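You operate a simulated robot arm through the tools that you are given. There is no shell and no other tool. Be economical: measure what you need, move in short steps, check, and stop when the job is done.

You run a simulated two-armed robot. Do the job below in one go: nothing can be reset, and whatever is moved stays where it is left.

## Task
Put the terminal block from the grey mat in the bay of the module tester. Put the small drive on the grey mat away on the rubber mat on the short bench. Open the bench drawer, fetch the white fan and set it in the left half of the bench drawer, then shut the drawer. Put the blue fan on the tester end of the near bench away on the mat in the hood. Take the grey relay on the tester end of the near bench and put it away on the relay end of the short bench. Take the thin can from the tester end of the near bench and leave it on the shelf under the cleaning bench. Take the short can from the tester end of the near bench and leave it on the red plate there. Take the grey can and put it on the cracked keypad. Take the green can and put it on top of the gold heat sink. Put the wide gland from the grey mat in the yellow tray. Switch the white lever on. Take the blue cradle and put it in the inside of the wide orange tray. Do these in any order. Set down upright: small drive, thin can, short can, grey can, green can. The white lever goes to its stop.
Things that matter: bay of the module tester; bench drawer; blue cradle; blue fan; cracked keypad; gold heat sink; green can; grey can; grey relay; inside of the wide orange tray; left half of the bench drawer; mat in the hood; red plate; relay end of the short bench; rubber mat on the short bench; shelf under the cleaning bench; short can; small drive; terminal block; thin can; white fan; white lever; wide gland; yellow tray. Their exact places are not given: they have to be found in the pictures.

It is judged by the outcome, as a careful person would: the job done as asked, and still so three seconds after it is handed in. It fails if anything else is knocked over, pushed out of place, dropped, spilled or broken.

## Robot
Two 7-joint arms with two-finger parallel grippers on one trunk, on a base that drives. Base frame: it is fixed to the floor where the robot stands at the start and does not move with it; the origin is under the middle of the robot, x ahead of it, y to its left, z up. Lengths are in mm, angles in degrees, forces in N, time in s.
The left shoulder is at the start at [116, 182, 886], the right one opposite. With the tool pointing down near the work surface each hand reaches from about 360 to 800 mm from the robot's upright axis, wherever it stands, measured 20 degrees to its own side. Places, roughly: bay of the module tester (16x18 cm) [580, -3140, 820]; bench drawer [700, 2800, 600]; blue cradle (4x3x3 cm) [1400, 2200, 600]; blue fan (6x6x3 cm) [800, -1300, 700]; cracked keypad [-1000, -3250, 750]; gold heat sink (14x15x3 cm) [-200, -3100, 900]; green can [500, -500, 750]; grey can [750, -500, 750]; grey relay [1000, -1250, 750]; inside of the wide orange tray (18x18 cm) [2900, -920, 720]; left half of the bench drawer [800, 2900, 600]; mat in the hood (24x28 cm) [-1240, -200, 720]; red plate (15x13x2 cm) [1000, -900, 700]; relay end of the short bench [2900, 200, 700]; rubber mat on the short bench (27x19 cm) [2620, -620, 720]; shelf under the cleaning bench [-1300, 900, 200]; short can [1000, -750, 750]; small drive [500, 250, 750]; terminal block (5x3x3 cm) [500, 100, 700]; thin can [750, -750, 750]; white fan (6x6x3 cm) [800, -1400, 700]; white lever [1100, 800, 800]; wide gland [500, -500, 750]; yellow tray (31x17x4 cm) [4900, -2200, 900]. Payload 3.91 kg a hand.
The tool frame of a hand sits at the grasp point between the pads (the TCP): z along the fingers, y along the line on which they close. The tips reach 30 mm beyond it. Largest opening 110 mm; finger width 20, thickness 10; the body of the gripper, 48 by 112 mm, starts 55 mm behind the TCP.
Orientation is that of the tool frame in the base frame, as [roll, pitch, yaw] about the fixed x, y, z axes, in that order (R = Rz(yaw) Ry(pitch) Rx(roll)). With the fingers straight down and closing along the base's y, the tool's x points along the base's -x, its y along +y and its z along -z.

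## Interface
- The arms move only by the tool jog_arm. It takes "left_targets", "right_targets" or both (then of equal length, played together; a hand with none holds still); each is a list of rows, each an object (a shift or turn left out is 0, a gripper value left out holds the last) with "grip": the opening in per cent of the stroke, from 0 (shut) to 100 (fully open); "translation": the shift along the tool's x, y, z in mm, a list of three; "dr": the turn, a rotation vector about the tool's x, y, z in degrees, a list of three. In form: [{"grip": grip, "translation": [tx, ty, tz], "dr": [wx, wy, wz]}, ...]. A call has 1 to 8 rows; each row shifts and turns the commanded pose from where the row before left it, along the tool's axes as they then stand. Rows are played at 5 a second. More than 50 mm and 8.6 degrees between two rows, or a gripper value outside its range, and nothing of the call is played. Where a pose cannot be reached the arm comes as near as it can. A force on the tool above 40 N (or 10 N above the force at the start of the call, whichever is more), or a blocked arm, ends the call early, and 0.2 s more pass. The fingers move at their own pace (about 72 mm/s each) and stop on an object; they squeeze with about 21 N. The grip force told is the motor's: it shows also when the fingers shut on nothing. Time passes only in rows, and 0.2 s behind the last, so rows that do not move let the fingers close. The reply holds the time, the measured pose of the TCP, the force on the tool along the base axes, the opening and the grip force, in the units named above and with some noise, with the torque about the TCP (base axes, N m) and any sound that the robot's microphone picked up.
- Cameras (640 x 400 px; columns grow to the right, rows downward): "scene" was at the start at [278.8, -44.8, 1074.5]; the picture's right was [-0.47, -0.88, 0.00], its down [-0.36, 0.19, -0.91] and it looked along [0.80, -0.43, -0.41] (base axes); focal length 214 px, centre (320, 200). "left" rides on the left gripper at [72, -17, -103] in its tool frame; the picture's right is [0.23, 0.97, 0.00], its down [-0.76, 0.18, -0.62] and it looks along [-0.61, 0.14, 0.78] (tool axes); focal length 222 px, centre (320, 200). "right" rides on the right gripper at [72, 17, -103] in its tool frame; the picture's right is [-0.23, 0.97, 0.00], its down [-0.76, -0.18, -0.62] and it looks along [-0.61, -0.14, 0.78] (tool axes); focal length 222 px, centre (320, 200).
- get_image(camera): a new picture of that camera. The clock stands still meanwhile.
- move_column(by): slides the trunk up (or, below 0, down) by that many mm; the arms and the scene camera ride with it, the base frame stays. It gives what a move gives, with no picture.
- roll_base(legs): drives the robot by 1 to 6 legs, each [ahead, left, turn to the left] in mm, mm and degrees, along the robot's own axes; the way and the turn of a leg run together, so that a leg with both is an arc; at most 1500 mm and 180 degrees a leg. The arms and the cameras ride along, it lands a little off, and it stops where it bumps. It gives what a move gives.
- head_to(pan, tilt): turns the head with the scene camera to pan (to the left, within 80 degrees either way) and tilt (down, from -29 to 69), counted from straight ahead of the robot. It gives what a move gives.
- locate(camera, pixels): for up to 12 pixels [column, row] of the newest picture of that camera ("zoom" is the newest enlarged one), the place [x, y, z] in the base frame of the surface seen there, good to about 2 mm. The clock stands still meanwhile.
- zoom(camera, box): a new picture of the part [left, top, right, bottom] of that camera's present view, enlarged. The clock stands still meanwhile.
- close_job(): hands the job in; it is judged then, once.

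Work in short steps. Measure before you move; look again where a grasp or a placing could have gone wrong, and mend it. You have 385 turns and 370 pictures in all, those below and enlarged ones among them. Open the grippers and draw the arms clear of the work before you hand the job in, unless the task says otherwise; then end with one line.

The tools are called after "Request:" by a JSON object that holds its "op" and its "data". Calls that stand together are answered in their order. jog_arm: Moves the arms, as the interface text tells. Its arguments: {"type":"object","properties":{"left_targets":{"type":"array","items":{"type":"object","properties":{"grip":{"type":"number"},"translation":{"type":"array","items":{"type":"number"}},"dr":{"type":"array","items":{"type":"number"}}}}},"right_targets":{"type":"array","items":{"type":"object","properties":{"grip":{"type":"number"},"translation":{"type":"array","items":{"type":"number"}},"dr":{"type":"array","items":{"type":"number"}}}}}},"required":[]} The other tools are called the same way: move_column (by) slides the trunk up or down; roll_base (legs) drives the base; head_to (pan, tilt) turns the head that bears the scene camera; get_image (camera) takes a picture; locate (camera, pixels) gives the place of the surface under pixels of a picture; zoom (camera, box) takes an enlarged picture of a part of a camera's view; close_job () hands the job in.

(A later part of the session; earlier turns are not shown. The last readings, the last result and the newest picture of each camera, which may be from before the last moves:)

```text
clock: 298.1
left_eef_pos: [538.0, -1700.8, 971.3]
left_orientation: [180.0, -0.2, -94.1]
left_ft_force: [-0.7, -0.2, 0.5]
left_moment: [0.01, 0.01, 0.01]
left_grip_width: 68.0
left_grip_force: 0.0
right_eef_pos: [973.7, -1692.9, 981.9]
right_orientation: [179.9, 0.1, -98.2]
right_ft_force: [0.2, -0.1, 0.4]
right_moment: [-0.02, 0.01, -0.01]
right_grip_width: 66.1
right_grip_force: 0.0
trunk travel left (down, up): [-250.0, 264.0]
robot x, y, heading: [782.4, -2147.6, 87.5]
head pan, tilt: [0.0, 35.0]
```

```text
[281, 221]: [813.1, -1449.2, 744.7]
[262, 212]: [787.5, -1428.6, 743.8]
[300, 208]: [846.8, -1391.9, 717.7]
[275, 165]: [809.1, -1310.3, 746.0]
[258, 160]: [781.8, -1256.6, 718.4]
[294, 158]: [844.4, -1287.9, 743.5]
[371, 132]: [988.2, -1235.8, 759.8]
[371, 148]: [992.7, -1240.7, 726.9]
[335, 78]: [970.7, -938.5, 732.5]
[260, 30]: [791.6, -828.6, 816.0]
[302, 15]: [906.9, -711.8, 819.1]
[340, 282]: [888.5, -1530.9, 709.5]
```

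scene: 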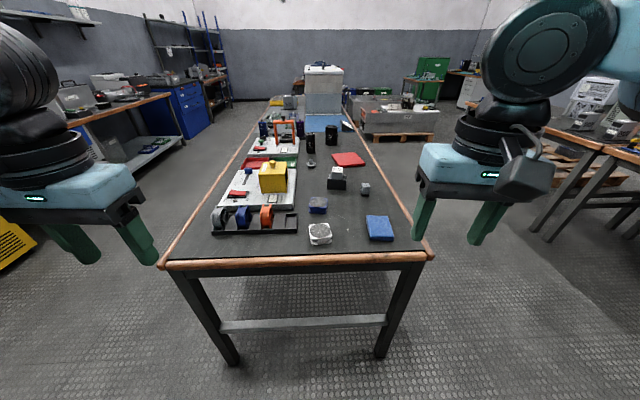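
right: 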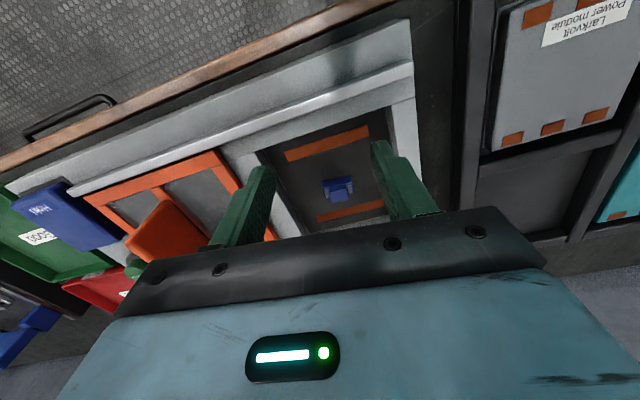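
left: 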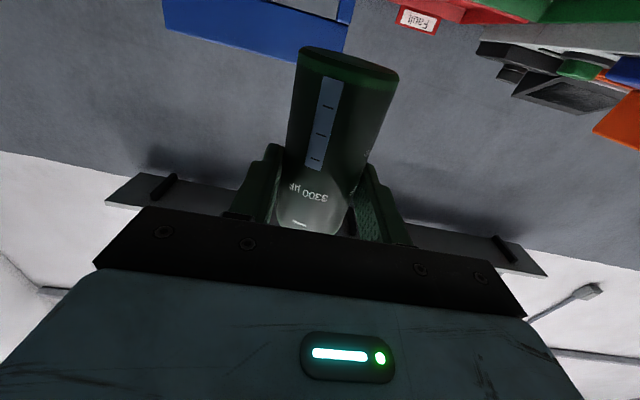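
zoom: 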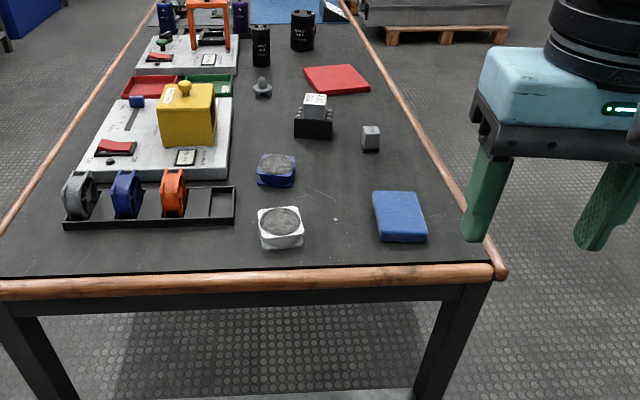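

Strafe left 170 and forward 200, so the right hand lines up with the two fans.

Request:
{"op": "roll_base", "data": {"legs": [[200, 170, 2.5]]}}

Request:
{"op": "get_image", "data": {"camera": "right"}}

```text
clock: 300.3
left_eef_pos: [354.3, -1511.1, 970.9]
left_orientation: [-180.0, -0.2, -91.7]
left_ft_force: [-0.1, 0.2, 0.5]
left_moment: [-0.01, 0.01, 0.01]
left_grip_width: 68.4
left_grip_force: 0.0
right_eef_pos: [789.6, -1483.9, 980.3]
right_orientation: [179.9, 0.2, -95.7]
right_ft_force: [-0.2, -0.7, 0.3]
right_moment: [-0.04, -0.03, 0.02]
right_grip_width: 66.1
right_grip_force: 0.0
trunk travel left (down, up): [-250.0, 264.0]
robot x, y, heading: [612.3, -1945.1, 89.9]
head pan, tilt: [0.0, 35.0]
```

```text
237 pictures are left
```

right: 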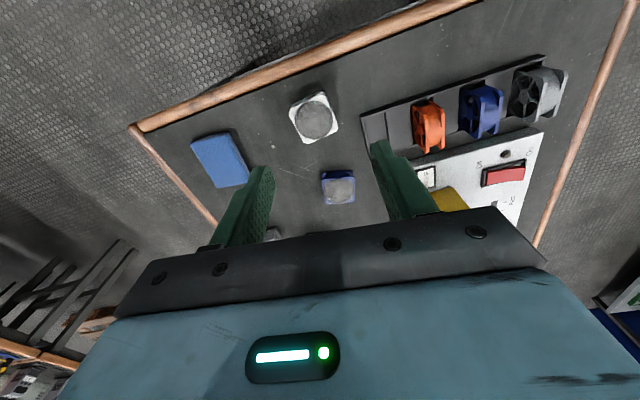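

Measure both fans via the right camera.

Request:
{"op": "zoom", "data": {"camera": "right", "box": [260, 80, 380, 220]}}

Request:
{"op": "locate", "data": {"camera": "right", "pixels": [[337, 187], [322, 172], [353, 170], [355, 201], [325, 203], [315, 118], [291, 106], [326, 93], [338, 128], [302, 141]]}}

```text
2.86 times, centred on (320, 150) of right
```

zoom: 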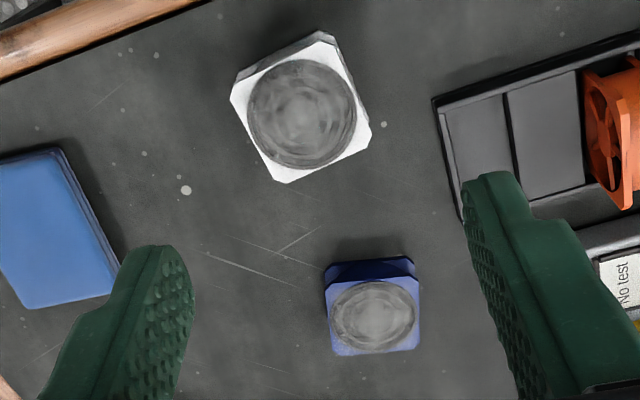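

```text
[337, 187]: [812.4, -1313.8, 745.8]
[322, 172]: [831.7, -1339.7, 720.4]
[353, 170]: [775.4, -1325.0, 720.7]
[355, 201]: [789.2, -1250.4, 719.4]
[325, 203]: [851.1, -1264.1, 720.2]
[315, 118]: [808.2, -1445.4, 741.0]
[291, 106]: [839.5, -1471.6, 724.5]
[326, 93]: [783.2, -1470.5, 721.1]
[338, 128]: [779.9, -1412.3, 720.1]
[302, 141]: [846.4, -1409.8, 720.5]
```

Blue fan centre ≈(812,-1302), rotated ~12°. Hover the right hand above it.

Request:
{"op": "jog_arm", "data": {"right_targets": [{"grip": 80, "dr": [0, 0, 7]}, {"translation": [-45, 4, 10]}, {"translation": [-45, 5, 15]}, {"translation": [-45, 5, 15]}, {"translation": [-45, 4, 15]}, {"translation": [0, 0, 40]}, {"translation": [0, 0, 30]}, {}]}}

Request:
{"op": "get_image", "data": {"camera": "right"}}

```text
clock: 302.1
left_eef_pos: [353.8, -1510.8, 972.0]
left_orientation: [-179.9, -0.2, -91.6]
left_ft_force: [-0.1, 0.2, 0.8]
left_moment: [0.03, 0.0, 0.01]
left_grip_width: 68.1
left_grip_force: 0.2
right_eef_pos: [834.8, -1336.8, 866.2]
right_orientation: [179.7, 0.2, -102.7]
right_ft_force: [-1.0, -0.4, -0.8]
right_moment: [-0.02, 0.0, 0.01]
right_grip_width: 87.9
right_grip_force: 0.0
right hand out of reach, approached as far as the arm can: row 4, 5
trunk travel left (down, up): [-250.0, 264.0]
robot x, y, heading: [614.6, -1945.3, 89.7]
head pan, tilt: [0.0, 35.0]
```

```text
235 pictures are left
```

right: 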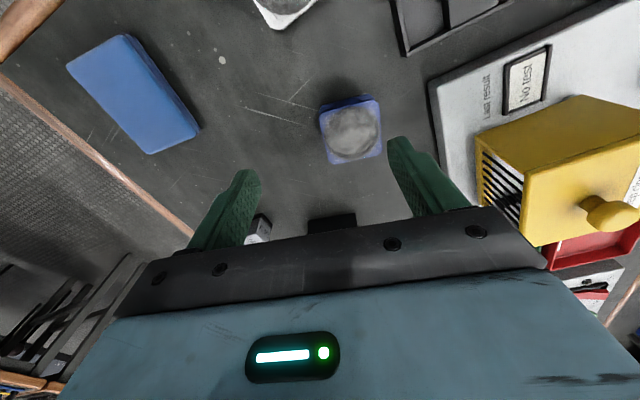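

Measure the fan from here.

Request:
{"op": "locate", "data": {"camera": "right", "pixels": [[350, 130], [320, 112], [376, 98], [382, 152], [330, 160], [352, 150]]}}

```text
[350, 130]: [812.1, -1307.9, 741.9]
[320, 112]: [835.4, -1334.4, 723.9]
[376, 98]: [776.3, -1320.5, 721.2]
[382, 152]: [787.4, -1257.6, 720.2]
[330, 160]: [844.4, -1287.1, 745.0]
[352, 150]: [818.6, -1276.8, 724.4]
```

Roll forward 40 mm and align, lowering.

Request:
{"op": "roll_base", "data": {"legs": [[40, 0, 0]]}}

Request:
{"op": "jog_arm", "data": {"right_targets": [{"translation": [9, 22, 20]}, {"translation": [0, 0, 30]}, {}]}}

Request:
{"op": "get_image", "data": {"camera": "right"}}

```text
clock: 302.9
left_eef_pos: [354.0, -1470.0, 970.9]
left_orientation: [179.9, -0.2, -91.7]
left_ft_force: [0.2, -0.3, 0.3]
left_moment: [-0.07, 0.01, 0.0]
left_grip_width: 68.5
left_grip_force: 0.1
right_eef_pos: [832.7, -1296.4, 864.6]
right_orientation: [179.9, 0.0, -102.6]
right_ft_force: [0.4, -0.8, -0.8]
right_moment: [-0.01, -0.01, -0.03]
right_grip_width: 87.8
right_grip_force: 0.1
trunk travel left (down, up): [-250.0, 264.0]
robot x, y, heading: [615.1, -1908.5, 89.9]
head pan, tilt: [0.0, 35.0]
```

```text
clock: 303.7
left_eef_pos: [354.2, -1472.1, 972.4]
left_orientation: [179.9, -0.3, -91.7]
left_ft_force: [1.0, 0.0, 0.1]
left_moment: [-0.05, -0.01, 0.02]
left_grip_width: 68.1
left_grip_force: 0.1
right_eef_pos: [814.0, -1300.2, 819.1]
right_orientation: [179.8, 0.0, -102.7]
right_ft_force: [0.0, 0.1, 0.6]
right_moment: [0.01, -0.01, 0.02]
right_grip_width: 88.0
right_grip_force: 0.1
trunk travel left (down, up): [-250.0, 264.0]
robot x, y, heading: [613.2, -1907.8, 89.9]
head pan, tilt: [0.0, 35.0]
```

```text
234 pictures are left
```

right: 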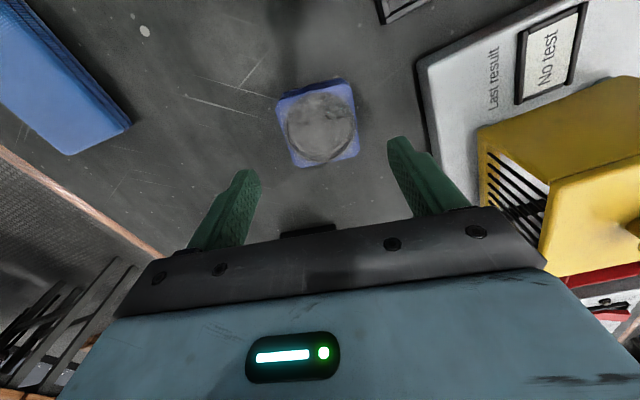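

Request:
{"op": "locate", "data": {"camera": "right", "pixels": [[318, 127], [277, 97], [345, 80], [357, 150], [297, 165]]}}

```text
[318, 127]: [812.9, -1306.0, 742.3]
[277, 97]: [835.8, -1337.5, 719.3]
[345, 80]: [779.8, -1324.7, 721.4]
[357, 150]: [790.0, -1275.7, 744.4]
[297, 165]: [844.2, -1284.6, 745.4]
```

Align (+5 along tool x), narrow the opening to ~74 mm, descend to z 753 and close.

Request:
{"op": "jog_arm", "data": {"right_targets": [{"grip": 68, "translation": [5, 0, 0], "dr": [0, 0, -1.5]}, {"translation": [0, 0, 36]}, {"translation": [0, 0, 30]}, {}, {"grip": 20}, {"grip": 20}, {"grip": 20}]}}

Request:
{"op": "get_image", "data": {"camera": "right"}}

```text
clock: 305.3
left_eef_pos: [353.8, -1471.1, 972.2]
left_orientation: [180.0, -0.2, -91.8]
left_ft_force: [0.1, -0.1, -0.3]
left_moment: [0.02, 0.02, -0.02]
left_grip_width: 68.3
left_grip_force: 0.1
right_eef_pos: [809.2, -1303.2, 751.2]
right_orientation: [179.9, 0.1, -101.3]
right_ft_force: [0.3, -0.4, 0.1]
right_moment: [0.01, -0.01, 0.0]
right_grip_width: 58.7
right_grip_force: 20.8
trunk travel left (down, up): [-250.0, 264.0]
robot x, y, heading: [615.0, -1909.0, 89.8]
head pan, tilt: [0.0, 35.0]
```

```text
233 pictures are left
```

right: 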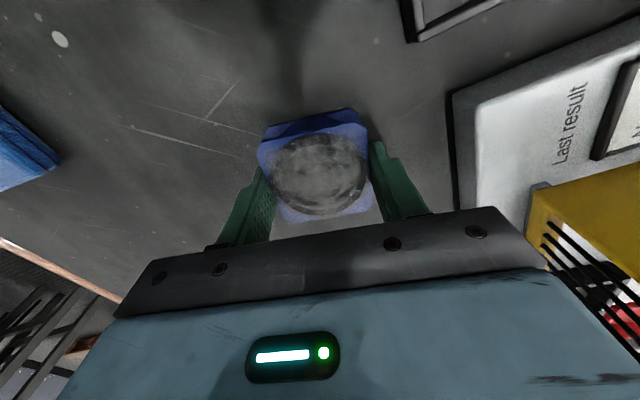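

Gripped. Lift and draw back; then strafe right so the left hand faces the white fan.

Request:
{"op": "jog_arm", "data": {"right_targets": [{"translation": [0, 0, -30]}, {"translation": [15, 0, -45]}, {"translation": [20, 0, -45]}, {"translation": [30, 0, -35]}, {"translation": [40, 0, -25]}, {"translation": [40, 0, -10]}, {"translation": [40, 0, 0]}, {}]}}

Request:
{"op": "roll_base", "data": {"legs": [[-30, -420, 0]]}}

Request:
{"op": "jog_arm", "data": {"left_targets": [{"grip": 70, "translation": [-15, 0, 20]}, {"translation": [-20, 0, 25]}, {"translation": [0, 0, 25]}, {}]}}

Request:
{"op": "get_image", "data": {"camera": "left"}}

```text
clock: 307.1
left_eef_pos: [353.5, -1470.4, 970.7]
left_orientation: [-179.9, -0.2, -91.6]
left_ft_force: [-0.1, 1.0, -0.4]
left_moment: [0.01, 0.01, -0.02]
left_grip_width: 68.4
left_grip_force: 0.0
right_eef_pos: [774.1, -1484.8, 938.8]
right_orientation: [179.7, 0.0, -101.1]
right_ft_force: [0.3, 0.5, -0.9]
right_moment: [-0.01, 0.01, 0.03]
right_grip_width: 59.2
right_grip_force: 21.2
trunk travel left (down, up): [-250.0, 264.0]
robot x, y, heading: [614.3, -1904.1, 89.9]
head pan, tilt: [0.0, 35.0]
```

```text
clock: 311.4
left_eef_pos: [771.3, -1502.2, 971.1]
left_orientation: [180.0, -0.2, -91.2]
left_ft_force: [0.0, -0.5, -0.1]
left_moment: [0.01, -0.06, 0.01]
left_grip_width: 68.3
left_grip_force: 0.0
right_eef_pos: [1190.5, -1514.3, 939.4]
right_orientation: [179.8, 0.1, -100.8]
right_ft_force: [0.1, 0.0, -0.4]
right_moment: [0.02, 0.0, -0.01]
right_grip_width: 59.4
right_grip_force: 20.9
trunk travel left (down, up): [-250.0, 264.0]
robot x, y, heading: [1032.7, -1936.1, 90.4]
head pan, tilt: [0.0, 35.0]
```

```text
clock: 312.4
left_eef_pos: [770.4, -1468.1, 900.5]
left_orientation: [180.0, -0.1, -91.3]
left_ft_force: [0.4, 0.6, 0.1]
left_moment: [0.03, 0.0, -0.01]
left_grip_width: 77.1
left_grip_force: 0.0
right_eef_pos: [1189.2, -1513.3, 939.4]
right_orientation: [179.8, 0.1, -100.7]
right_ft_force: [0.6, 0.4, -1.4]
right_moment: [-0.02, 0.03, -0.02]
right_grip_width: 59.4
right_grip_force: 21.2
trunk travel left (down, up): [-250.0, 264.0]
robot x, y, heading: [1034.8, -1936.8, 90.4]
head pan, tilt: [0.0, 35.0]
```

```text
232 pictures are left
```

left: 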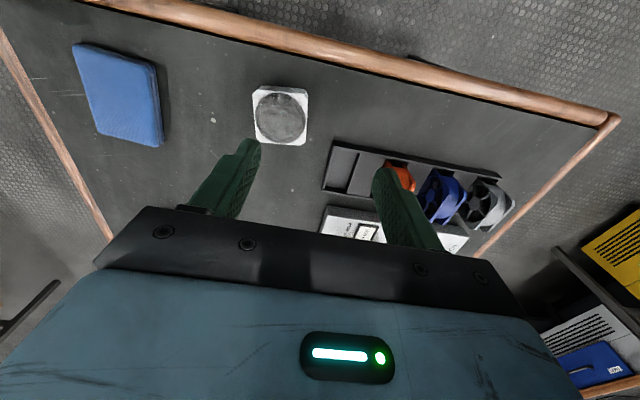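

Request:
{"op": "zoom", "data": {"camera": "left", "box": [240, 70, 320, 160]}}

Request:
{"op": "locate", "data": {"camera": "left", "pixels": [[280, 118], [258, 140], [304, 141], [306, 92], [256, 92], [280, 90], [302, 115]]}}

```text
4.44 times, centred on (280, 115) of left
```

zoom: 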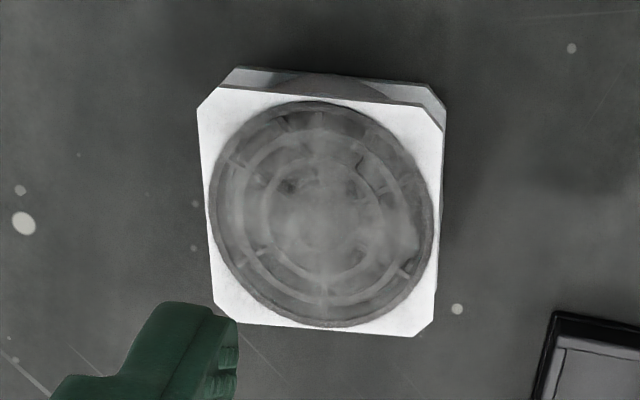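

```text
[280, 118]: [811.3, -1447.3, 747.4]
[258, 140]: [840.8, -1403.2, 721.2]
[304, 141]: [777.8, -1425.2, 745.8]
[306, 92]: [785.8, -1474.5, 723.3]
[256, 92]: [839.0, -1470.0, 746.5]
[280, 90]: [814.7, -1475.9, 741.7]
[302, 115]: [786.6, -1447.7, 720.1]
```

White fan centre (811,-1447), turned ~10°. Align and descend.

Request:
{"op": "jog_arm", "data": {"left_targets": [{"dr": [0, 0, -5]}, {"dr": [0, 0, -5]}, {"translation": [-7, -22, 15]}, {"translation": [-7, -22, 30]}, {"translation": [0, 0, 40]}, {}]}}

Request:
{"op": "get_image", "data": {"camera": "left"}}

```text
clock: 313.8
left_eef_pos: [812.3, -1449.3, 813.1]
left_orientation: [180.0, -0.1, -81.3]
left_ft_force: [0.0, -0.2, 0.2]
left_moment: [0.05, -0.01, 0.01]
left_grip_width: 77.0
left_grip_force: 0.1
right_eef_pos: [1191.4, -1512.4, 938.0]
right_orientation: [179.8, 0.1, -100.9]
right_ft_force: [-0.5, 0.1, -0.3]
right_moment: [-0.01, 0.0, 0.0]
right_grip_width: 59.3
right_grip_force: 21.2
trunk travel left (down, up): [-250.0, 264.0]
robot x, y, heading: [1036.3, -1937.4, 90.5]
head pan, tilt: [0.0, 35.0]
```

```text
230 pictures are left
```

left: 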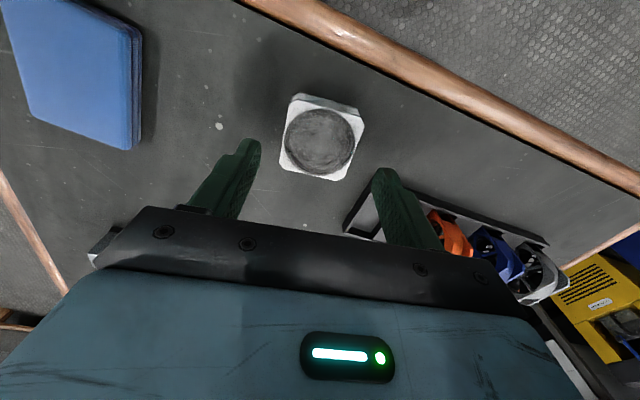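

Check the rack's nearest corner against the finger path.

Request:
{"op": "locate", "data": {"camera": "left", "pixels": [[345, 228], [366, 192], [320, 143], [285, 155], [350, 170], [300, 97], [362, 112]]}}

```text
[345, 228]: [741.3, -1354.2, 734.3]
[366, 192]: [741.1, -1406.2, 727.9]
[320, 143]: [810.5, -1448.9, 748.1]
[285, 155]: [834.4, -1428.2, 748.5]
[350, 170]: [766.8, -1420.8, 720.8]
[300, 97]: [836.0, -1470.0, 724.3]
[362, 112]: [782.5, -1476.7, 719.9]
```

Clear. Descend and grip.

Request:
{"op": "jog_arm", "data": {"left_targets": [{"translation": [0, 0, 30]}, {"translation": [0, 0, 30]}, {}, {"grip": 20}, {"grip": 20}, {"grip": 20}]}}

Request:
{"op": "jog_arm", "data": {"left_targets": [{"translation": [0, 0, -30]}, {"translation": [10, 0, -45]}, {"translation": [20, 0, -45]}, {"translation": [30, 0, -35]}, {"translation": [30, 0, -30]}, {}]}}

Request:
{"op": "get_image", "data": {"camera": "left"}}

```text
clock: 315.2
left_eef_pos: [811.8, -1449.0, 754.6]
left_orientation: [-180.0, 0.0, -81.2]
left_ft_force: [1.0, 0.2, 0.0]
left_moment: [0.08, 0.01, -0.01]
left_grip_width: 59.6
left_grip_force: 20.9
right_eef_pos: [1191.5, -1513.4, 939.1]
right_orientation: [179.8, 0.2, -100.8]
right_ft_force: [0.1, 1.1, -0.3]
right_moment: [-0.01, 0.0, 0.01]
right_grip_width: 59.3
right_grip_force: 20.8
trunk travel left (down, up): [-250.0, 264.0]
robot x, y, heading: [1031.3, -1933.5, 90.6]
head pan, tilt: [0.0, 35.0]
```

```text
clock: 316.6
left_eef_pos: [826.8, -1537.0, 942.5]
left_orientation: [179.9, -0.2, -81.2]
left_ft_force: [-0.3, -0.8, 0.1]
left_moment: [0.01, -0.01, 0.0]
left_grip_width: 59.4
left_grip_force: 20.6
right_eef_pos: [1190.4, -1513.6, 939.3]
right_orientation: [179.9, 0.1, -100.9]
right_ft_force: [-0.3, 0.1, -0.6]
right_moment: [-0.01, 0.04, 0.0]
right_grip_width: 59.4
right_grip_force: 20.9
trunk travel left (down, up): [-250.0, 264.0]
robot x, y, heading: [1033.8, -1934.5, 90.6]
head pan, tilt: [0.0, 35.0]
```

```text
229 pictures are left
```

left: 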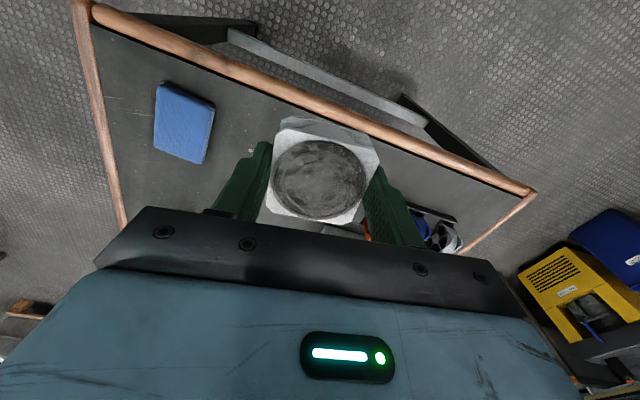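

Both fans held. Drive west then north toward the hood.

Request:
{"op": "roll_base", "data": {"legs": [[0, 1430, 0], [1100, 0, 0]]}}

Request:
{"op": "head_to", "data": {"pan": 65, "tilt": 25}}

Request:
{"op": "get_image", "data": {"camera": "scene"}}

```text
clock: 334.8
left_eef_pos: [-591.7, -394.7, 942.1]
left_orientation: [179.9, -0.3, -82.9]
left_ft_force: [0.1, 0.1, -0.6]
left_moment: [-0.01, 0.02, -0.02]
left_grip_width: 59.3
left_grip_force: 20.1
right_eef_pos: [-227.0, -380.6, 940.5]
right_orientation: [179.8, 0.1, -102.4]
right_ft_force: [-0.5, 1.2, -0.5]
right_moment: [-0.02, 0.0, 0.03]
right_grip_width: 59.4
right_grip_force: 21.0
trunk travel left (down, up): [-250.0, 264.0]
robot x, y, heading: [-393.9, -800.1, 88.4]
head pan, tilt: [0.0, 35.0]
```

```text
clock: 336.2
left_eef_pos: [-592.6, -393.9, 942.4]
left_orientation: [179.8, -0.1, -83.0]
left_ft_force: [-0.2, 0.5, -0.2]
left_moment: [0.0, -0.03, -0.01]
left_grip_width: 59.1
left_grip_force: 20.3
right_eef_pos: [-226.8, -381.5, 938.5]
right_orientation: [179.7, 0.0, -102.4]
right_ft_force: [-0.2, -0.7, -0.8]
right_moment: [0.03, -0.03, -0.03]
right_grip_width: 59.1
right_grip_force: 21.5
trunk travel left (down, up): [-250.0, 264.0]
robot x, y, heading: [-394.8, -800.0, 88.6]
head pan, tilt: [65.0, 25.0]
```

```text
228 pictures are left
```

scene: 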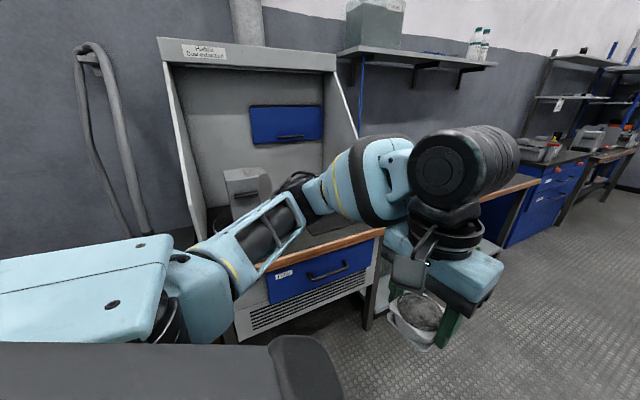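

Request:
{"op": "zoom", "data": {"camera": "scene", "box": [150, 30, 430, 330]}}

Request:
{"op": "locate", "data": {"camera": "scene", "pixels": [[325, 225], [345, 235], [245, 190], [162, 45], [335, 60], [300, 245], [375, 235], [280, 255], [250, 60], [350, 110], [210, 240], [385, 260]]}}

```text
1.33 times, centred on (290, 180) of scene
```

zoom: 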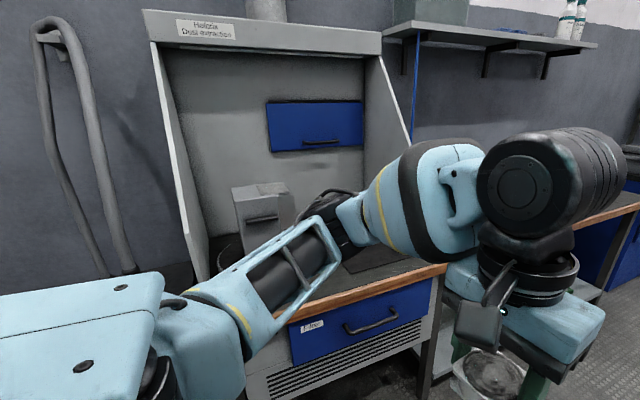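

```text
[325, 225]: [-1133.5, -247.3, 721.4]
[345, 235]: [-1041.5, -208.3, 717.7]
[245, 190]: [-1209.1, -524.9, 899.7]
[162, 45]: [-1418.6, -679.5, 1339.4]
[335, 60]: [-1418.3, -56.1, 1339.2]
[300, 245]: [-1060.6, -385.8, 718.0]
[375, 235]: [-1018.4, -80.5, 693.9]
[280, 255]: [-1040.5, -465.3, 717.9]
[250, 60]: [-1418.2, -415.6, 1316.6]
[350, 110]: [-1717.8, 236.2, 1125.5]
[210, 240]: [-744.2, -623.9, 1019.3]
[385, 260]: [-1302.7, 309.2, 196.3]
```

Turn left in slow arcs to face the hood, staying back.

Request:
{"op": "jog_arm", "data": {"left_targets": [{"translation": [30, 0, -10]}, {"translation": [30, 0, -10]}, {}], "right_targets": [{"translation": [0, 0, -10]}, {"translation": [0, 0, -10]}, {}]}}

Request:
{"op": "roll_base", "data": {"legs": [[250, 0, 45], [0, -200, 46]]}}

Request:
{"op": "head_to", "data": {"pan": -10, "tilt": 30}}

Request:
{"op": "get_image", "data": {"camera": "scene"}}

```text
clock: 337.0
left_eef_pos: [-583.7, -454.0, 961.9]
left_orientation: [179.9, -0.2, -82.9]
left_ft_force: [0.4, -1.4, -1.0]
left_moment: [0.0, 0.01, 0.02]
left_grip_width: 59.3
left_grip_force: 21.1
right_eef_pos: [-224.9, -381.1, 959.9]
right_orientation: [179.9, 0.1, -102.5]
right_ft_force: [-0.7, 0.7, -0.3]
right_moment: [-0.02, 0.0, 0.01]
right_grip_width: 59.0
right_grip_force: 21.1
trunk travel left (down, up): [-250.0, 264.0]
robot x, y, heading: [-392.4, -799.8, 88.4]
head pan, tilt: [65.0, 25.0]
```

```text
clock: 341.6
left_eef_pos: [-750.3, -581.4, 963.1]
left_orientation: [179.8, -0.2, 7.8]
left_ft_force: [0.3, 0.4, -0.7]
left_moment: [0.0, 0.0, 0.02]
left_grip_width: 59.3
left_grip_force: 21.3
right_eef_pos: [-827.4, -223.5, 959.6]
right_orientation: [179.8, 0.2, -11.7]
right_ft_force: [-0.7, -0.2, -1.6]
right_moment: [0.03, 0.02, 0.01]
right_grip_width: 59.0
right_grip_force: 21.8
trunk travel left (down, up): [-250.0, 264.0]
robot x, y, heading: [-411.6, -388.9, 179.8]
head pan, tilt: [65.0, 25.0]
```

```text
clock: 343.0
left_eef_pos: [-749.7, -581.7, 963.0]
left_orientation: [179.9, -0.1, 7.8]
left_ft_force: [-0.3, 1.6, 0.0]
left_moment: [0.01, 0.01, 0.0]
left_grip_width: 59.1
left_grip_force: 21.5
right_eef_pos: [-827.1, -224.1, 960.8]
right_orientation: [179.7, 0.1, -11.7]
right_ft_force: [-0.5, -0.8, -0.4]
right_moment: [-0.01, 0.0, -0.01]
right_grip_width: 59.3
right_grip_force: 21.2
trunk travel left (down, up): [-250.0, 264.0]
robot x, y, heading: [-406.4, -389.5, 179.3]
head pan, tilt: [-10.0, 30.0]
```

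```text
226 pictures are left
```

scene: 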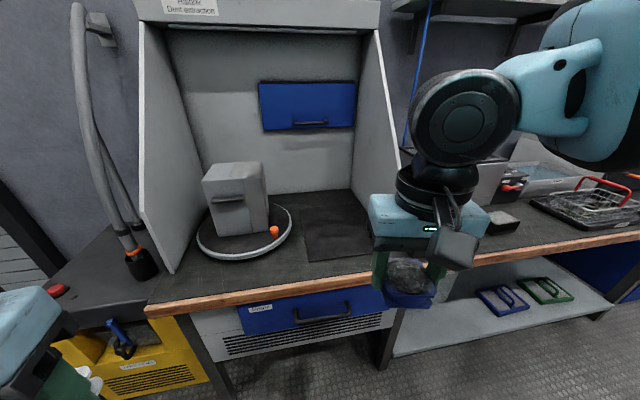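

Locate the mat in the hood (around (335,235)) and walls.

Request:
{"op": "zoom", "data": {"camera": "scene", "box": [260, 160, 420, 280]}}

Request:
{"op": "locate", "data": {"camera": "scene", "pixels": [[340, 240], [303, 238], [308, 260], [365, 230], [355, 218], [315, 218], [400, 180], [365, 60], [345, 285], [400, 300], [450, 335], [380, 250]]}}

```text
3.33 times, centred on (340, 220) of scene
```

zoom: 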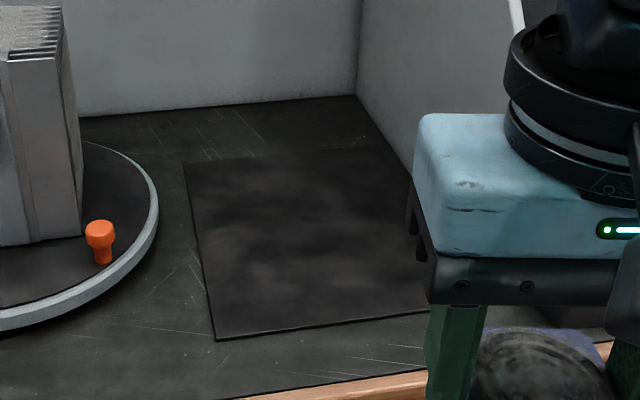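

```text
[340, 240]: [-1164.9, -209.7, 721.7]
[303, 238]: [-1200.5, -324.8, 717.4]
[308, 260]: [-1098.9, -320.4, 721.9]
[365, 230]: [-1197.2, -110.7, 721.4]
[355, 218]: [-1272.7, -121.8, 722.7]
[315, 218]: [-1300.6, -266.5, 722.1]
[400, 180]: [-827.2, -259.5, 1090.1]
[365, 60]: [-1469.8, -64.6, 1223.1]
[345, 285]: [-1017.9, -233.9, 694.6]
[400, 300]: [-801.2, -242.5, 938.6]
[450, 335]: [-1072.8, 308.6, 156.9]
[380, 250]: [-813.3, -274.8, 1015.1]
```

Drive 175 forward and extend the right hand over the mat.

Request:
{"op": "roll_base", "data": {"legs": [[175, 0, 0]]}}

Request:
{"op": "jog_arm", "data": {"right_targets": [{"translation": [-45, 9, 10]}, {"translation": [-45, 9, 20]}, {"translation": [-40, 8, 25]}, {"translation": [-40, 8, 25]}, {"translation": [-15, 0, 40]}, {"translation": [0, 0, 40]}, {"translation": [0, 0, 15]}, {}]}}

Request:
{"op": "get_image", "data": {"camera": "right"}}

Request:
{"op": "get_image", "data": {"camera": "scene"}}

```text
clock: 344.5
left_eef_pos: [-918.4, -580.0, 962.8]
left_orientation: [179.9, -0.2, 7.9]
left_ft_force: [0.1, -1.4, -0.4]
left_moment: [0.01, 0.02, -0.03]
left_grip_width: 59.1
left_grip_force: 20.8
right_eef_pos: [-998.0, -222.8, 959.9]
right_orientation: [180.0, 0.0, -11.7]
right_ft_force: [-0.5, 0.1, -0.4]
right_moment: [0.01, -0.04, 0.0]
right_grip_width: 59.3
right_grip_force: 20.8
trunk travel left (down, up): [-250.0, 264.0]
robot x, y, heading: [-577.1, -385.9, 179.3]
head pan, tilt: [-10.0, 30.0]
```

```text
clock: 346.3
left_eef_pos: [-919.2, -580.3, 962.4]
left_orientation: [179.9, -0.1, 7.9]
left_ft_force: [0.0, -0.3, -0.9]
left_moment: [-0.01, -0.04, 0.03]
left_grip_width: 59.0
left_grip_force: 21.3
right_eef_pos: [-1175.7, -174.1, 804.9]
right_orientation: [179.9, 0.2, -11.6]
right_ft_force: [0.1, 0.4, -0.6]
right_moment: [-0.03, 0.0, 0.01]
right_grip_width: 59.4
right_grip_force: 21.2
right hand out of reach, approached as far as the arm can: row 4, 5
trunk travel left (down, up): [-250.0, 264.0]
robot x, y, heading: [-576.7, -386.4, 179.4]
head pan, tilt: [-10.0, 30.0]
```

```text
224 pictures are left
```

right: 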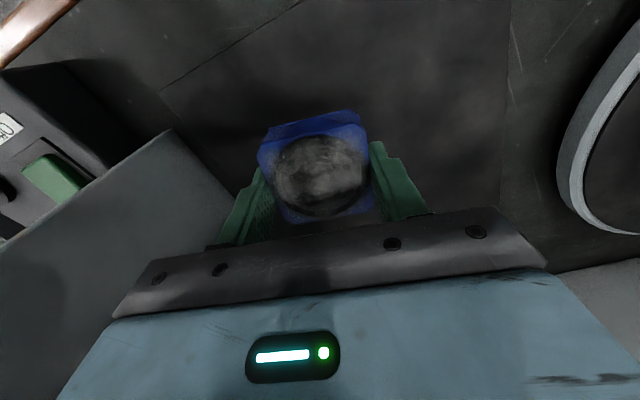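

```text
223 pictures are left
```

scene: 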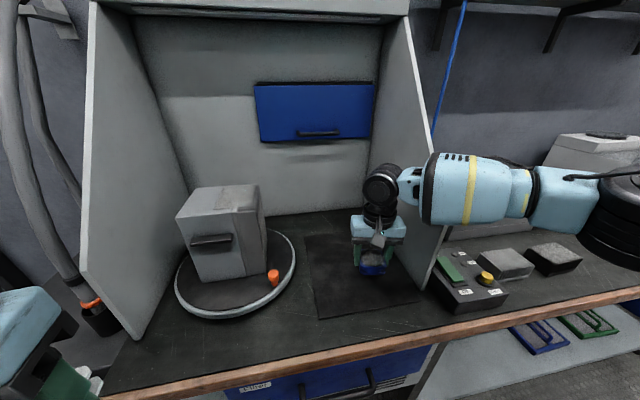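

Shift 25 mm toward the mat centre and lower to just above the mat.

Request:
{"op": "jog_arm", "data": {"right_targets": [{"translation": [0, 25, 10]}, {"translation": [0, 0, 30]}, {"translation": [0, 0, 6]}, {}, {"translation": [0, 0, 2]}, {}]}}

Request:
{"op": "get_image", "data": {"camera": "right"}}

```text
clock: 347.7
left_eef_pos: [-918.2, -579.9, 962.3]
left_orientation: [-179.9, -0.2, 7.9]
left_ft_force: [-0.2, 0.2, -0.4]
left_moment: [0.01, -0.04, -0.02]
left_grip_width: 59.0
left_grip_force: 21.3
right_eef_pos: [-1178.3, -183.2, 761.6]
right_orientation: [179.9, 0.2, -11.6]
right_ft_force: [-0.5, 0.6, -1.0]
right_moment: [0.01, 0.01, 0.0]
right_grip_width: 59.0
right_grip_force: 20.9
right hand out of reach, approached as far as the arm can: row 1
trunk travel left (down, up): [-250.0, 264.0]
robot x, y, heading: [-576.4, -385.3, 179.3]
head pan, tilt: [-10.0, 30.0]
```

```text
222 pictures are left
```

right: 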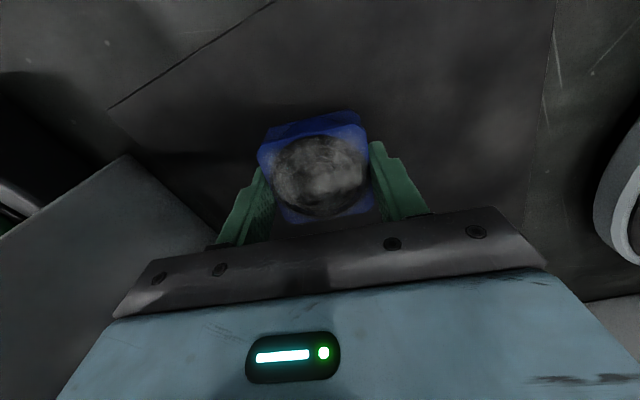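

Request:
{"op": "locate", "data": {"camera": "right", "pixels": [[112, 108], [200, 55], [552, 60], [130, 150], [210, 215]]}}

Request:
{"op": "jog_arm", "data": {"right_targets": [{"translation": [0, 12, 0]}, {"translation": [0, 0, 3]}, {"translation": [0, 0, 2]}, {}]}}

```text
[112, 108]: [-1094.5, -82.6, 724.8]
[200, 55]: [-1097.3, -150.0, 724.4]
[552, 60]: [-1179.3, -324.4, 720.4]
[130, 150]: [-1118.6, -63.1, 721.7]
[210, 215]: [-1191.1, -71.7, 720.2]
```

```text
clock: 348.7
left_eef_pos: [-913.6, -583.4, 963.8]
left_orientation: [-180.0, 0.1, 8.0]
left_ft_force: [-0.7, 0.4, -1.0]
left_moment: [-0.01, 0.02, 0.0]
left_grip_width: 59.1
left_grip_force: 21.0
right_eef_pos: [-1178.7, -187.5, 765.2]
right_orientation: [179.8, 0.8, -11.5]
right_ft_force: [0.0, 0.0, -1.2]
right_moment: [-0.01, 0.03, -0.03]
right_grip_width: 58.9
right_grip_force: 21.0
right hand out of reach, approached as far as the arm can: row 1
trunk travel left (down, up): [-250.0, 264.0]
robot x, y, heading: [-577.5, -386.8, 179.4]
head pan, tilt: [-10.0, 30.0]
```

The forearm seems limited by the hood's side wall. Lift a bit, strafe the base left 60 mm (fan stays over the mat), then lower.

Request:
{"op": "jog_arm", "data": {"right_targets": [{"translation": [0, 0, -25]}, {}]}}

Request:
{"op": "roll_base", "data": {"legs": [[15, 55, 0]]}}

Request:
{"op": "jog_arm", "data": {"right_targets": [{"translation": [0, 0, 15]}, {"translation": [0, 0, 10]}, {"translation": [0, 0, 5]}, {}]}}

Request:
{"op": "get_image", "data": {"camera": "scene"}}

```text
clock: 349.3
left_eef_pos: [-919.9, -579.3, 962.5]
left_orientation: [-180.0, -0.1, 7.9]
left_ft_force: [-0.4, -0.8, -0.9]
left_moment: [-0.03, -0.01, 0.07]
left_grip_width: 59.3
left_grip_force: 20.7
right_eef_pos: [-1178.6, -184.5, 779.7]
right_orientation: [180.0, 0.0, -11.7]
right_ft_force: [0.1, -0.2, -0.4]
right_moment: [0.03, 0.0, 0.0]
right_grip_width: 59.0
right_grip_force: 21.4
trunk travel left (down, up): [-250.0, 264.0]
robot x, y, heading: [-574.7, -384.2, 179.4]
head pan, tilt: [-10.0, 30.0]
```

```text
clock: 350.4
left_eef_pos: [-934.2, -636.2, 963.2]
left_orientation: [-180.0, -0.3, 7.9]
left_ft_force: [0.1, -0.7, -1.0]
left_moment: [-0.01, 0.0, -0.03]
left_grip_width: 59.4
left_grip_force: 21.0
right_eef_pos: [-1196.5, -240.0, 782.6]
right_orientation: [180.0, 0.1, -11.7]
right_ft_force: [0.2, -0.7, 0.1]
right_moment: [0.03, 0.01, -0.02]
right_grip_width: 59.2
right_grip_force: 20.8
trunk travel left (down, up): [-250.0, 264.0]
robot x, y, heading: [-590.9, -440.3, 179.7]
head pan, tilt: [-10.0, 30.0]
```

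```text
clock: 351.4
left_eef_pos: [-933.2, -635.3, 963.5]
left_orientation: [180.0, -0.1, 7.7]
left_ft_force: [-0.2, -0.5, 0.2]
left_moment: [-0.02, 0.01, -0.01]
left_grip_width: 59.2
left_grip_force: 21.1
right_eef_pos: [-1194.5, -239.0, 753.8]
right_orientation: [179.6, 0.6, -11.7]
right_ft_force: [-0.8, 1.8, 17.9]
right_moment: [0.22, -0.18, 0.03]
right_grip_width: 59.1
right_grip_force: 21.1
trunk travel left (down, up): [-250.0, 264.0]
robot x, y, heading: [-594.2, -444.2, 179.4]
head pan, tilt: [-10.0, 30.0]
```

```text
221 pictures are left
```

scene: 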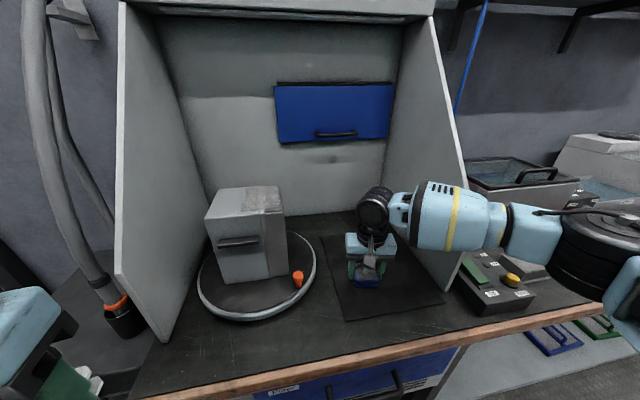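

Contact on the mat. Release, rise, retract.

Request:
{"op": "jog_arm", "data": {"right_targets": [{"translation": [0, 0, -1]}, {"grip": 75}, {}, {"translation": [0, 0, -40]}, {"translation": [0, 0, -45]}, {"translation": [30, 0, -30]}, {"translation": [45, 0, -20]}, {"translation": [45, 0, 0]}]}}

Request:
{"op": "zoom", "data": {"camera": "scene", "box": [280, 180, 480, 340]}}

```text
clock: 353.2
left_eef_pos: [-933.6, -635.8, 962.1]
left_orientation: [-180.0, -0.2, 7.7]
left_ft_force: [-0.2, 0.3, -0.8]
left_moment: [0.0, -0.09, -0.02]
left_grip_width: 59.3
left_grip_force: 21.3
right_eef_pos: [-1080.4, -261.6, 887.9]
right_orientation: [179.7, 0.1, -11.7]
right_ft_force: [0.2, 0.8, 0.2]
right_moment: [0.02, 0.02, 0.01]
right_grip_width: 82.5
right_grip_force: 0.0
trunk travel left (down, up): [-250.0, 264.0]
robot x, y, heading: [-591.5, -440.9, 179.5]
head pan, tilt: [-10.0, 30.0]
```

```text
2.50 times, centred on (380, 260) of scene
```

zoom: 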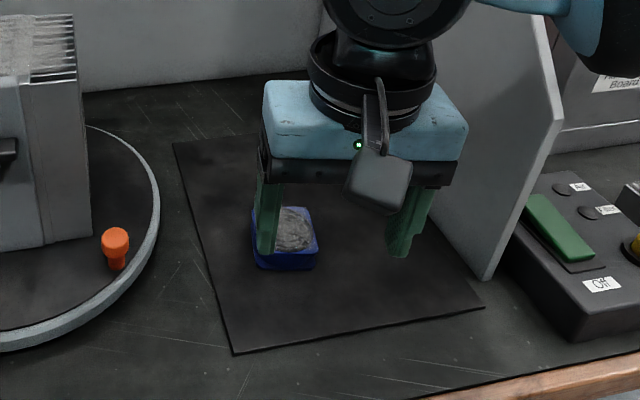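

Blue fan is on the mat. Retract, turn right to face north and look for the bench drawer.

Request:
{"op": "jog_arm", "data": {"right_targets": [{"translation": [45, 0, -30]}, {"translation": [45, 0, -20]}, {"translation": [30, 0, -10], "dr": [0, 0, -6]}, {"dr": [0, 0, -6]}]}}

Request:
{"op": "roll_base", "data": {"legs": [[-300, 0, 0], [0, 250, -45], [250, 0, -45]]}}

Request:
{"op": "head_to", "data": {"pan": 0, "tilt": 15}}

Request:
{"op": "get_image", "data": {"camera": "scene"}}

Request:
{"op": "head_to", "data": {"pan": -35, "tilt": 15}}

Request:
{"op": "get_image", "data": {"camera": "scene"}}

```text
refused: row 1 steps farther than a row can; nothing moved
```

```text
clock: 359.7
left_eef_pos: [-684.5, -111.3, 961.7]
left_orientation: [179.9, -0.1, -81.0]
left_ft_force: [-0.1, 0.7, -0.5]
left_moment: [0.04, 0.0, -0.03]
left_grip_width: 59.1
left_grip_force: 21.0
right_eef_pos: [-313.7, 41.9, 890.1]
right_orientation: [179.9, 0.1, -100.5]
right_ft_force: [0.2, -0.8, -1.4]
right_moment: [0.0, 0.01, 0.01]
right_grip_width: 82.6
right_grip_force: 0.1
trunk travel left (down, up): [-250.0, 264.0]
robot x, y, heading: [-485.8, -450.1, 90.7]
head pan, tilt: [-10.0, 30.0]
```

```text
clock: 360.5
left_eef_pos: [-685.4, -111.1, 962.2]
left_orientation: [-180.0, -0.1, -81.0]
left_ft_force: [0.6, 0.5, -0.6]
left_moment: [0.0, -0.03, 0.0]
left_grip_width: 59.3
left_grip_force: 20.8
right_eef_pos: [-313.8, 42.3, 888.9]
right_orientation: [179.9, 0.1, -100.5]
right_ft_force: [0.1, -0.4, 0.2]
right_moment: [0.01, 0.02, 0.02]
right_grip_width: 82.4
right_grip_force: 0.1
trunk travel left (down, up): [-250.0, 264.0]
robot x, y, heading: [-484.4, -451.7, 90.4]
head pan, tilt: [0.0, 15.0]
```

```text
219 pictures are left
```

scene: 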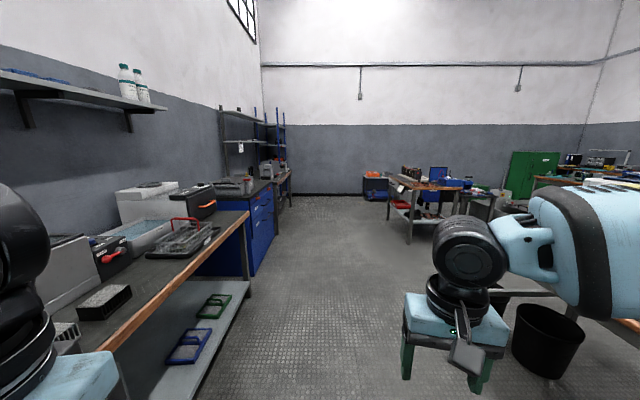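

```text
clock: 361.5
left_eef_pos: [-685.2, -113.1, 962.4]
left_orientation: [179.9, -0.1, -81.0]
left_ft_force: [0.5, 0.1, -0.1]
left_moment: [0.01, -0.02, 0.03]
left_grip_width: 59.2
left_grip_force: 20.8
right_eef_pos: [-314.1, 40.5, 887.9]
right_orientation: [179.9, 0.1, -100.5]
right_ft_force: [-0.9, 0.2, -0.1]
right_moment: [0.01, 0.01, 0.04]
right_grip_width: 82.8
right_grip_force: 0.1
trunk travel left (down, up): [-250.0, 264.0]
robot x, y, heading: [-488.5, -448.9, 90.8]
head pan, tilt: [-35.0, 15.0]
```

```text
218 pictures are left
```

scene: 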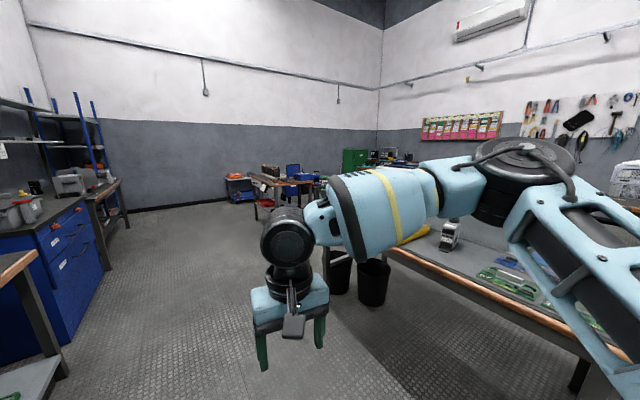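

Drive north along the aisle, then look toward the drawer bench.

Request:
{"op": "roll_base", "data": {"legs": [[1500, 0, 0], [400, -200, 0]]}}

Request:
{"op": "head_to", "data": {"pan": -40, "tilt": 20}}

Request:
{"op": "get_image", "data": {"camera": "scene"}}

```text
clock: 371.4
left_eef_pos: [-501.3, 1815.7, 962.0]
left_orientation: [179.9, -0.3, -81.5]
left_ft_force: [0.7, 0.4, -1.0]
left_moment: [0.0, 0.02, 0.0]
left_grip_width: 59.1
left_grip_force: 20.7
right_eef_pos: [-128.3, 1966.6, 889.6]
right_orientation: [179.7, 0.1, -101.0]
right_ft_force: [0.1, -0.3, -0.3]
right_moment: [-0.05, 0.01, -0.01]
right_grip_width: 82.4
right_grip_force: 0.1
trunk travel left (down, up): [-250.0, 264.0]
robot x, y, heading: [-302.0, 1472.2, 89.8]
head pan, tilt: [-35.0, 15.0]
```

```text
clock: 372.0
left_eef_pos: [-500.9, 1814.9, 961.1]
left_orientation: [180.0, -0.1, -81.4]
left_ft_force: [-0.1, 0.7, -1.9]
left_moment: [0.0, 0.01, -0.01]
left_grip_width: 59.1
left_grip_force: 20.9
right_eef_pos: [-129.2, 1967.0, 889.6]
right_orientation: [180.0, 0.1, -101.1]
right_ft_force: [-0.5, 1.0, 0.5]
right_moment: [0.01, -0.02, 0.01]
right_grip_width: 82.7
right_grip_force: 0.1
trunk travel left (down, up): [-250.0, 264.0]
robot x, y, heading: [-306.6, 1475.8, 89.9]
head pan, tilt: [-40.0, 20.0]
```

```text
217 pictures are left
```

scene: 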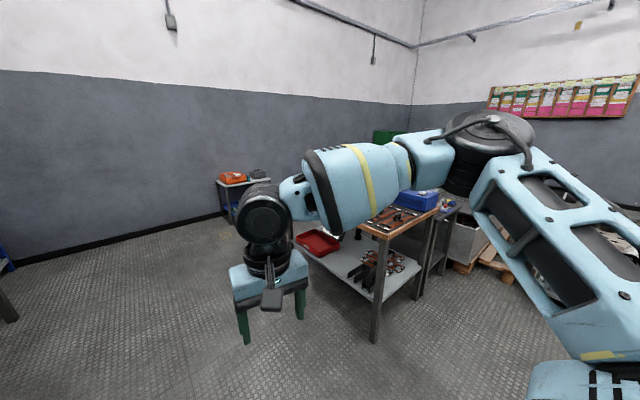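

Turn right gently to see the drawer bench unobstructed.

Request:
{"op": "roll_base", "data": {"legs": [[200, 200, -60]]}}

Request:
{"op": "head_to", "data": {"pan": 5, "tilt": 25}}

Request:
{"op": "get_image", "data": {"camera": "scene"}}

```text
clock: 375.1
left_eef_pos: [-177.7, 2075.7, 962.6]
left_orientation: [-180.0, -0.2, -141.8]
left_ft_force: [0.5, 0.1, -1.1]
left_moment: [-0.02, 0.01, 0.01]
left_grip_width: 59.1
left_grip_force: 20.4
right_eef_pos: [138.0, 1827.6, 889.2]
right_orientation: [179.9, 0.0, -161.2]
right_ft_force: [0.5, -1.7, -0.7]
right_moment: [-0.01, -0.07, 0.0]
right_grip_width: 82.8
right_grip_force: 0.1
trunk travel left (down, up): [-250.0, 264.0]
robot x, y, heading: [-371.2, 1734.3, 30.0]
head pan, tilt: [-40.0, 20.0]
```

```text
clock: 376.2
left_eef_pos: [-177.2, 2075.1, 962.6]
left_orientation: [179.9, -0.1, -141.8]
left_ft_force: [0.1, 0.5, 0.0]
left_moment: [-0.01, -0.02, -0.03]
left_grip_width: 59.1
left_grip_force: 20.9
right_eef_pos: [138.6, 1828.5, 888.2]
right_orientation: [179.9, 0.2, -161.2]
right_ft_force: [-0.2, 0.6, -0.3]
right_moment: [0.02, 0.02, 0.01]
right_grip_width: 82.4
right_grip_force: 0.0
trunk travel left (down, up): [-250.0, 264.0]
robot x, y, heading: [-375.5, 1736.3, 30.0]
head pan, tilt: [5.0, 25.0]
```

```text
216 pictures are left
```

scene: 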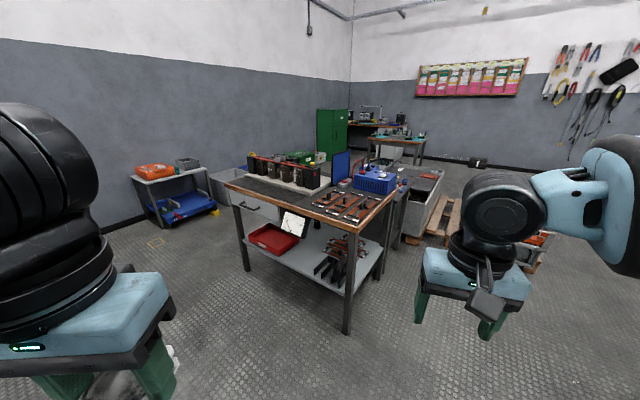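

Request:
{"op": "zoom", "data": {"camera": "scene", "box": [200, 140, 440, 290]}}

Request:
{"op": "locate", "data": {"camera": "zoom", "pixels": [[125, 175], [85, 160], [120, 172], [75, 130], [240, 225], [380, 330], [115, 130], [100, 190], [215, 200], [500, 170], [160, 190]]}}

```text
2.67 times, centred on (320, 215) of scene
```

zoom: 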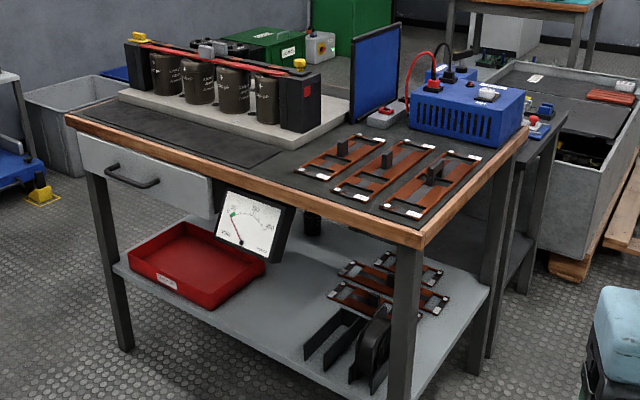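

```text
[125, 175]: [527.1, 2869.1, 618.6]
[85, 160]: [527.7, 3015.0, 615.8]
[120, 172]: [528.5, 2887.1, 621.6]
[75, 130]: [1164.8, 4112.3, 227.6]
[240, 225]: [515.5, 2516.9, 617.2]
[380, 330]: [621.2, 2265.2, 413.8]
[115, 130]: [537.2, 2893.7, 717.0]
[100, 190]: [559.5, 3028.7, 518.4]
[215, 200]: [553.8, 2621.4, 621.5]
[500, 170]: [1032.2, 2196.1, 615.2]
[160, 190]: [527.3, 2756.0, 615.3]
```

Drive to face the drawer (heading 0), with the right hand toward the handle.

Request:
{"op": "roll_base", "data": {"legs": [[0, 400, -30], [250, 860, 0]]}}

Request:
{"op": "head_to", "data": {"pan": -10, "tilt": 30}}

Request:
{"op": "get_image", "data": {"camera": "scene"}}

```text
clock: 387.8
left_eef_pos: [81.2, 3187.5, 962.2]
left_orientation: [-180.0, 0.0, -169.7]
left_ft_force: [0.2, -0.2, -1.0]
left_moment: [-0.03, -0.03, 0.01]
left_grip_width: 59.2
left_grip_force: 21.2
right_eef_pos: [243.6, 2820.9, 888.4]
right_orientation: [179.9, 0.1, 170.9]
right_ft_force: [0.1, -0.1, 0.5]
right_moment: [-0.01, 0.0, 0.03]
right_grip_width: 82.5
right_grip_force: 0.1
trunk travel left (down, up): [-250.0, 264.0]
robot x, y, heading: [-251.9, 2980.7, 1.6]
head pan, tilt: [5.0, 25.0]
```

```text
clock: 388.5
left_eef_pos: [81.1, 3187.9, 963.0]
left_orientation: [180.0, -0.1, -169.7]
left_ft_force: [0.2, -0.2, -0.5]
left_moment: [-0.03, 0.0, -0.03]
left_grip_width: 59.2
left_grip_force: 20.9
right_eef_pos: [242.7, 2821.3, 889.5]
right_orientation: [180.0, 0.1, 170.8]
right_ft_force: [1.1, -0.1, -0.9]
right_moment: [0.02, 0.0, 0.0]
right_grip_width: 82.7
right_grip_force: 0.0
trunk travel left (down, up): [-250.0, 264.0]
robot x, y, heading: [-254.5, 2978.8, 1.8]
head pan, tilt: [-10.0, 30.0]
```

```text
214 pictures are left
```

scene: 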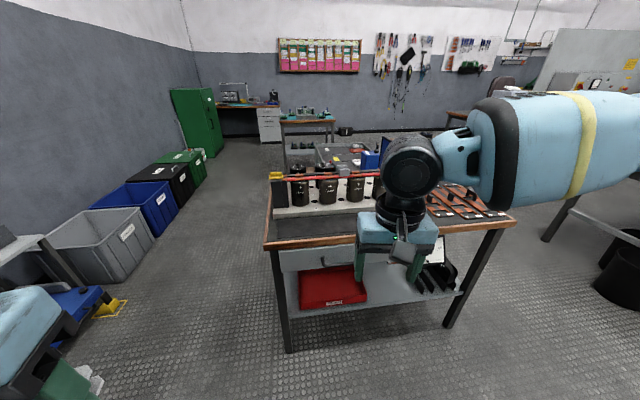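

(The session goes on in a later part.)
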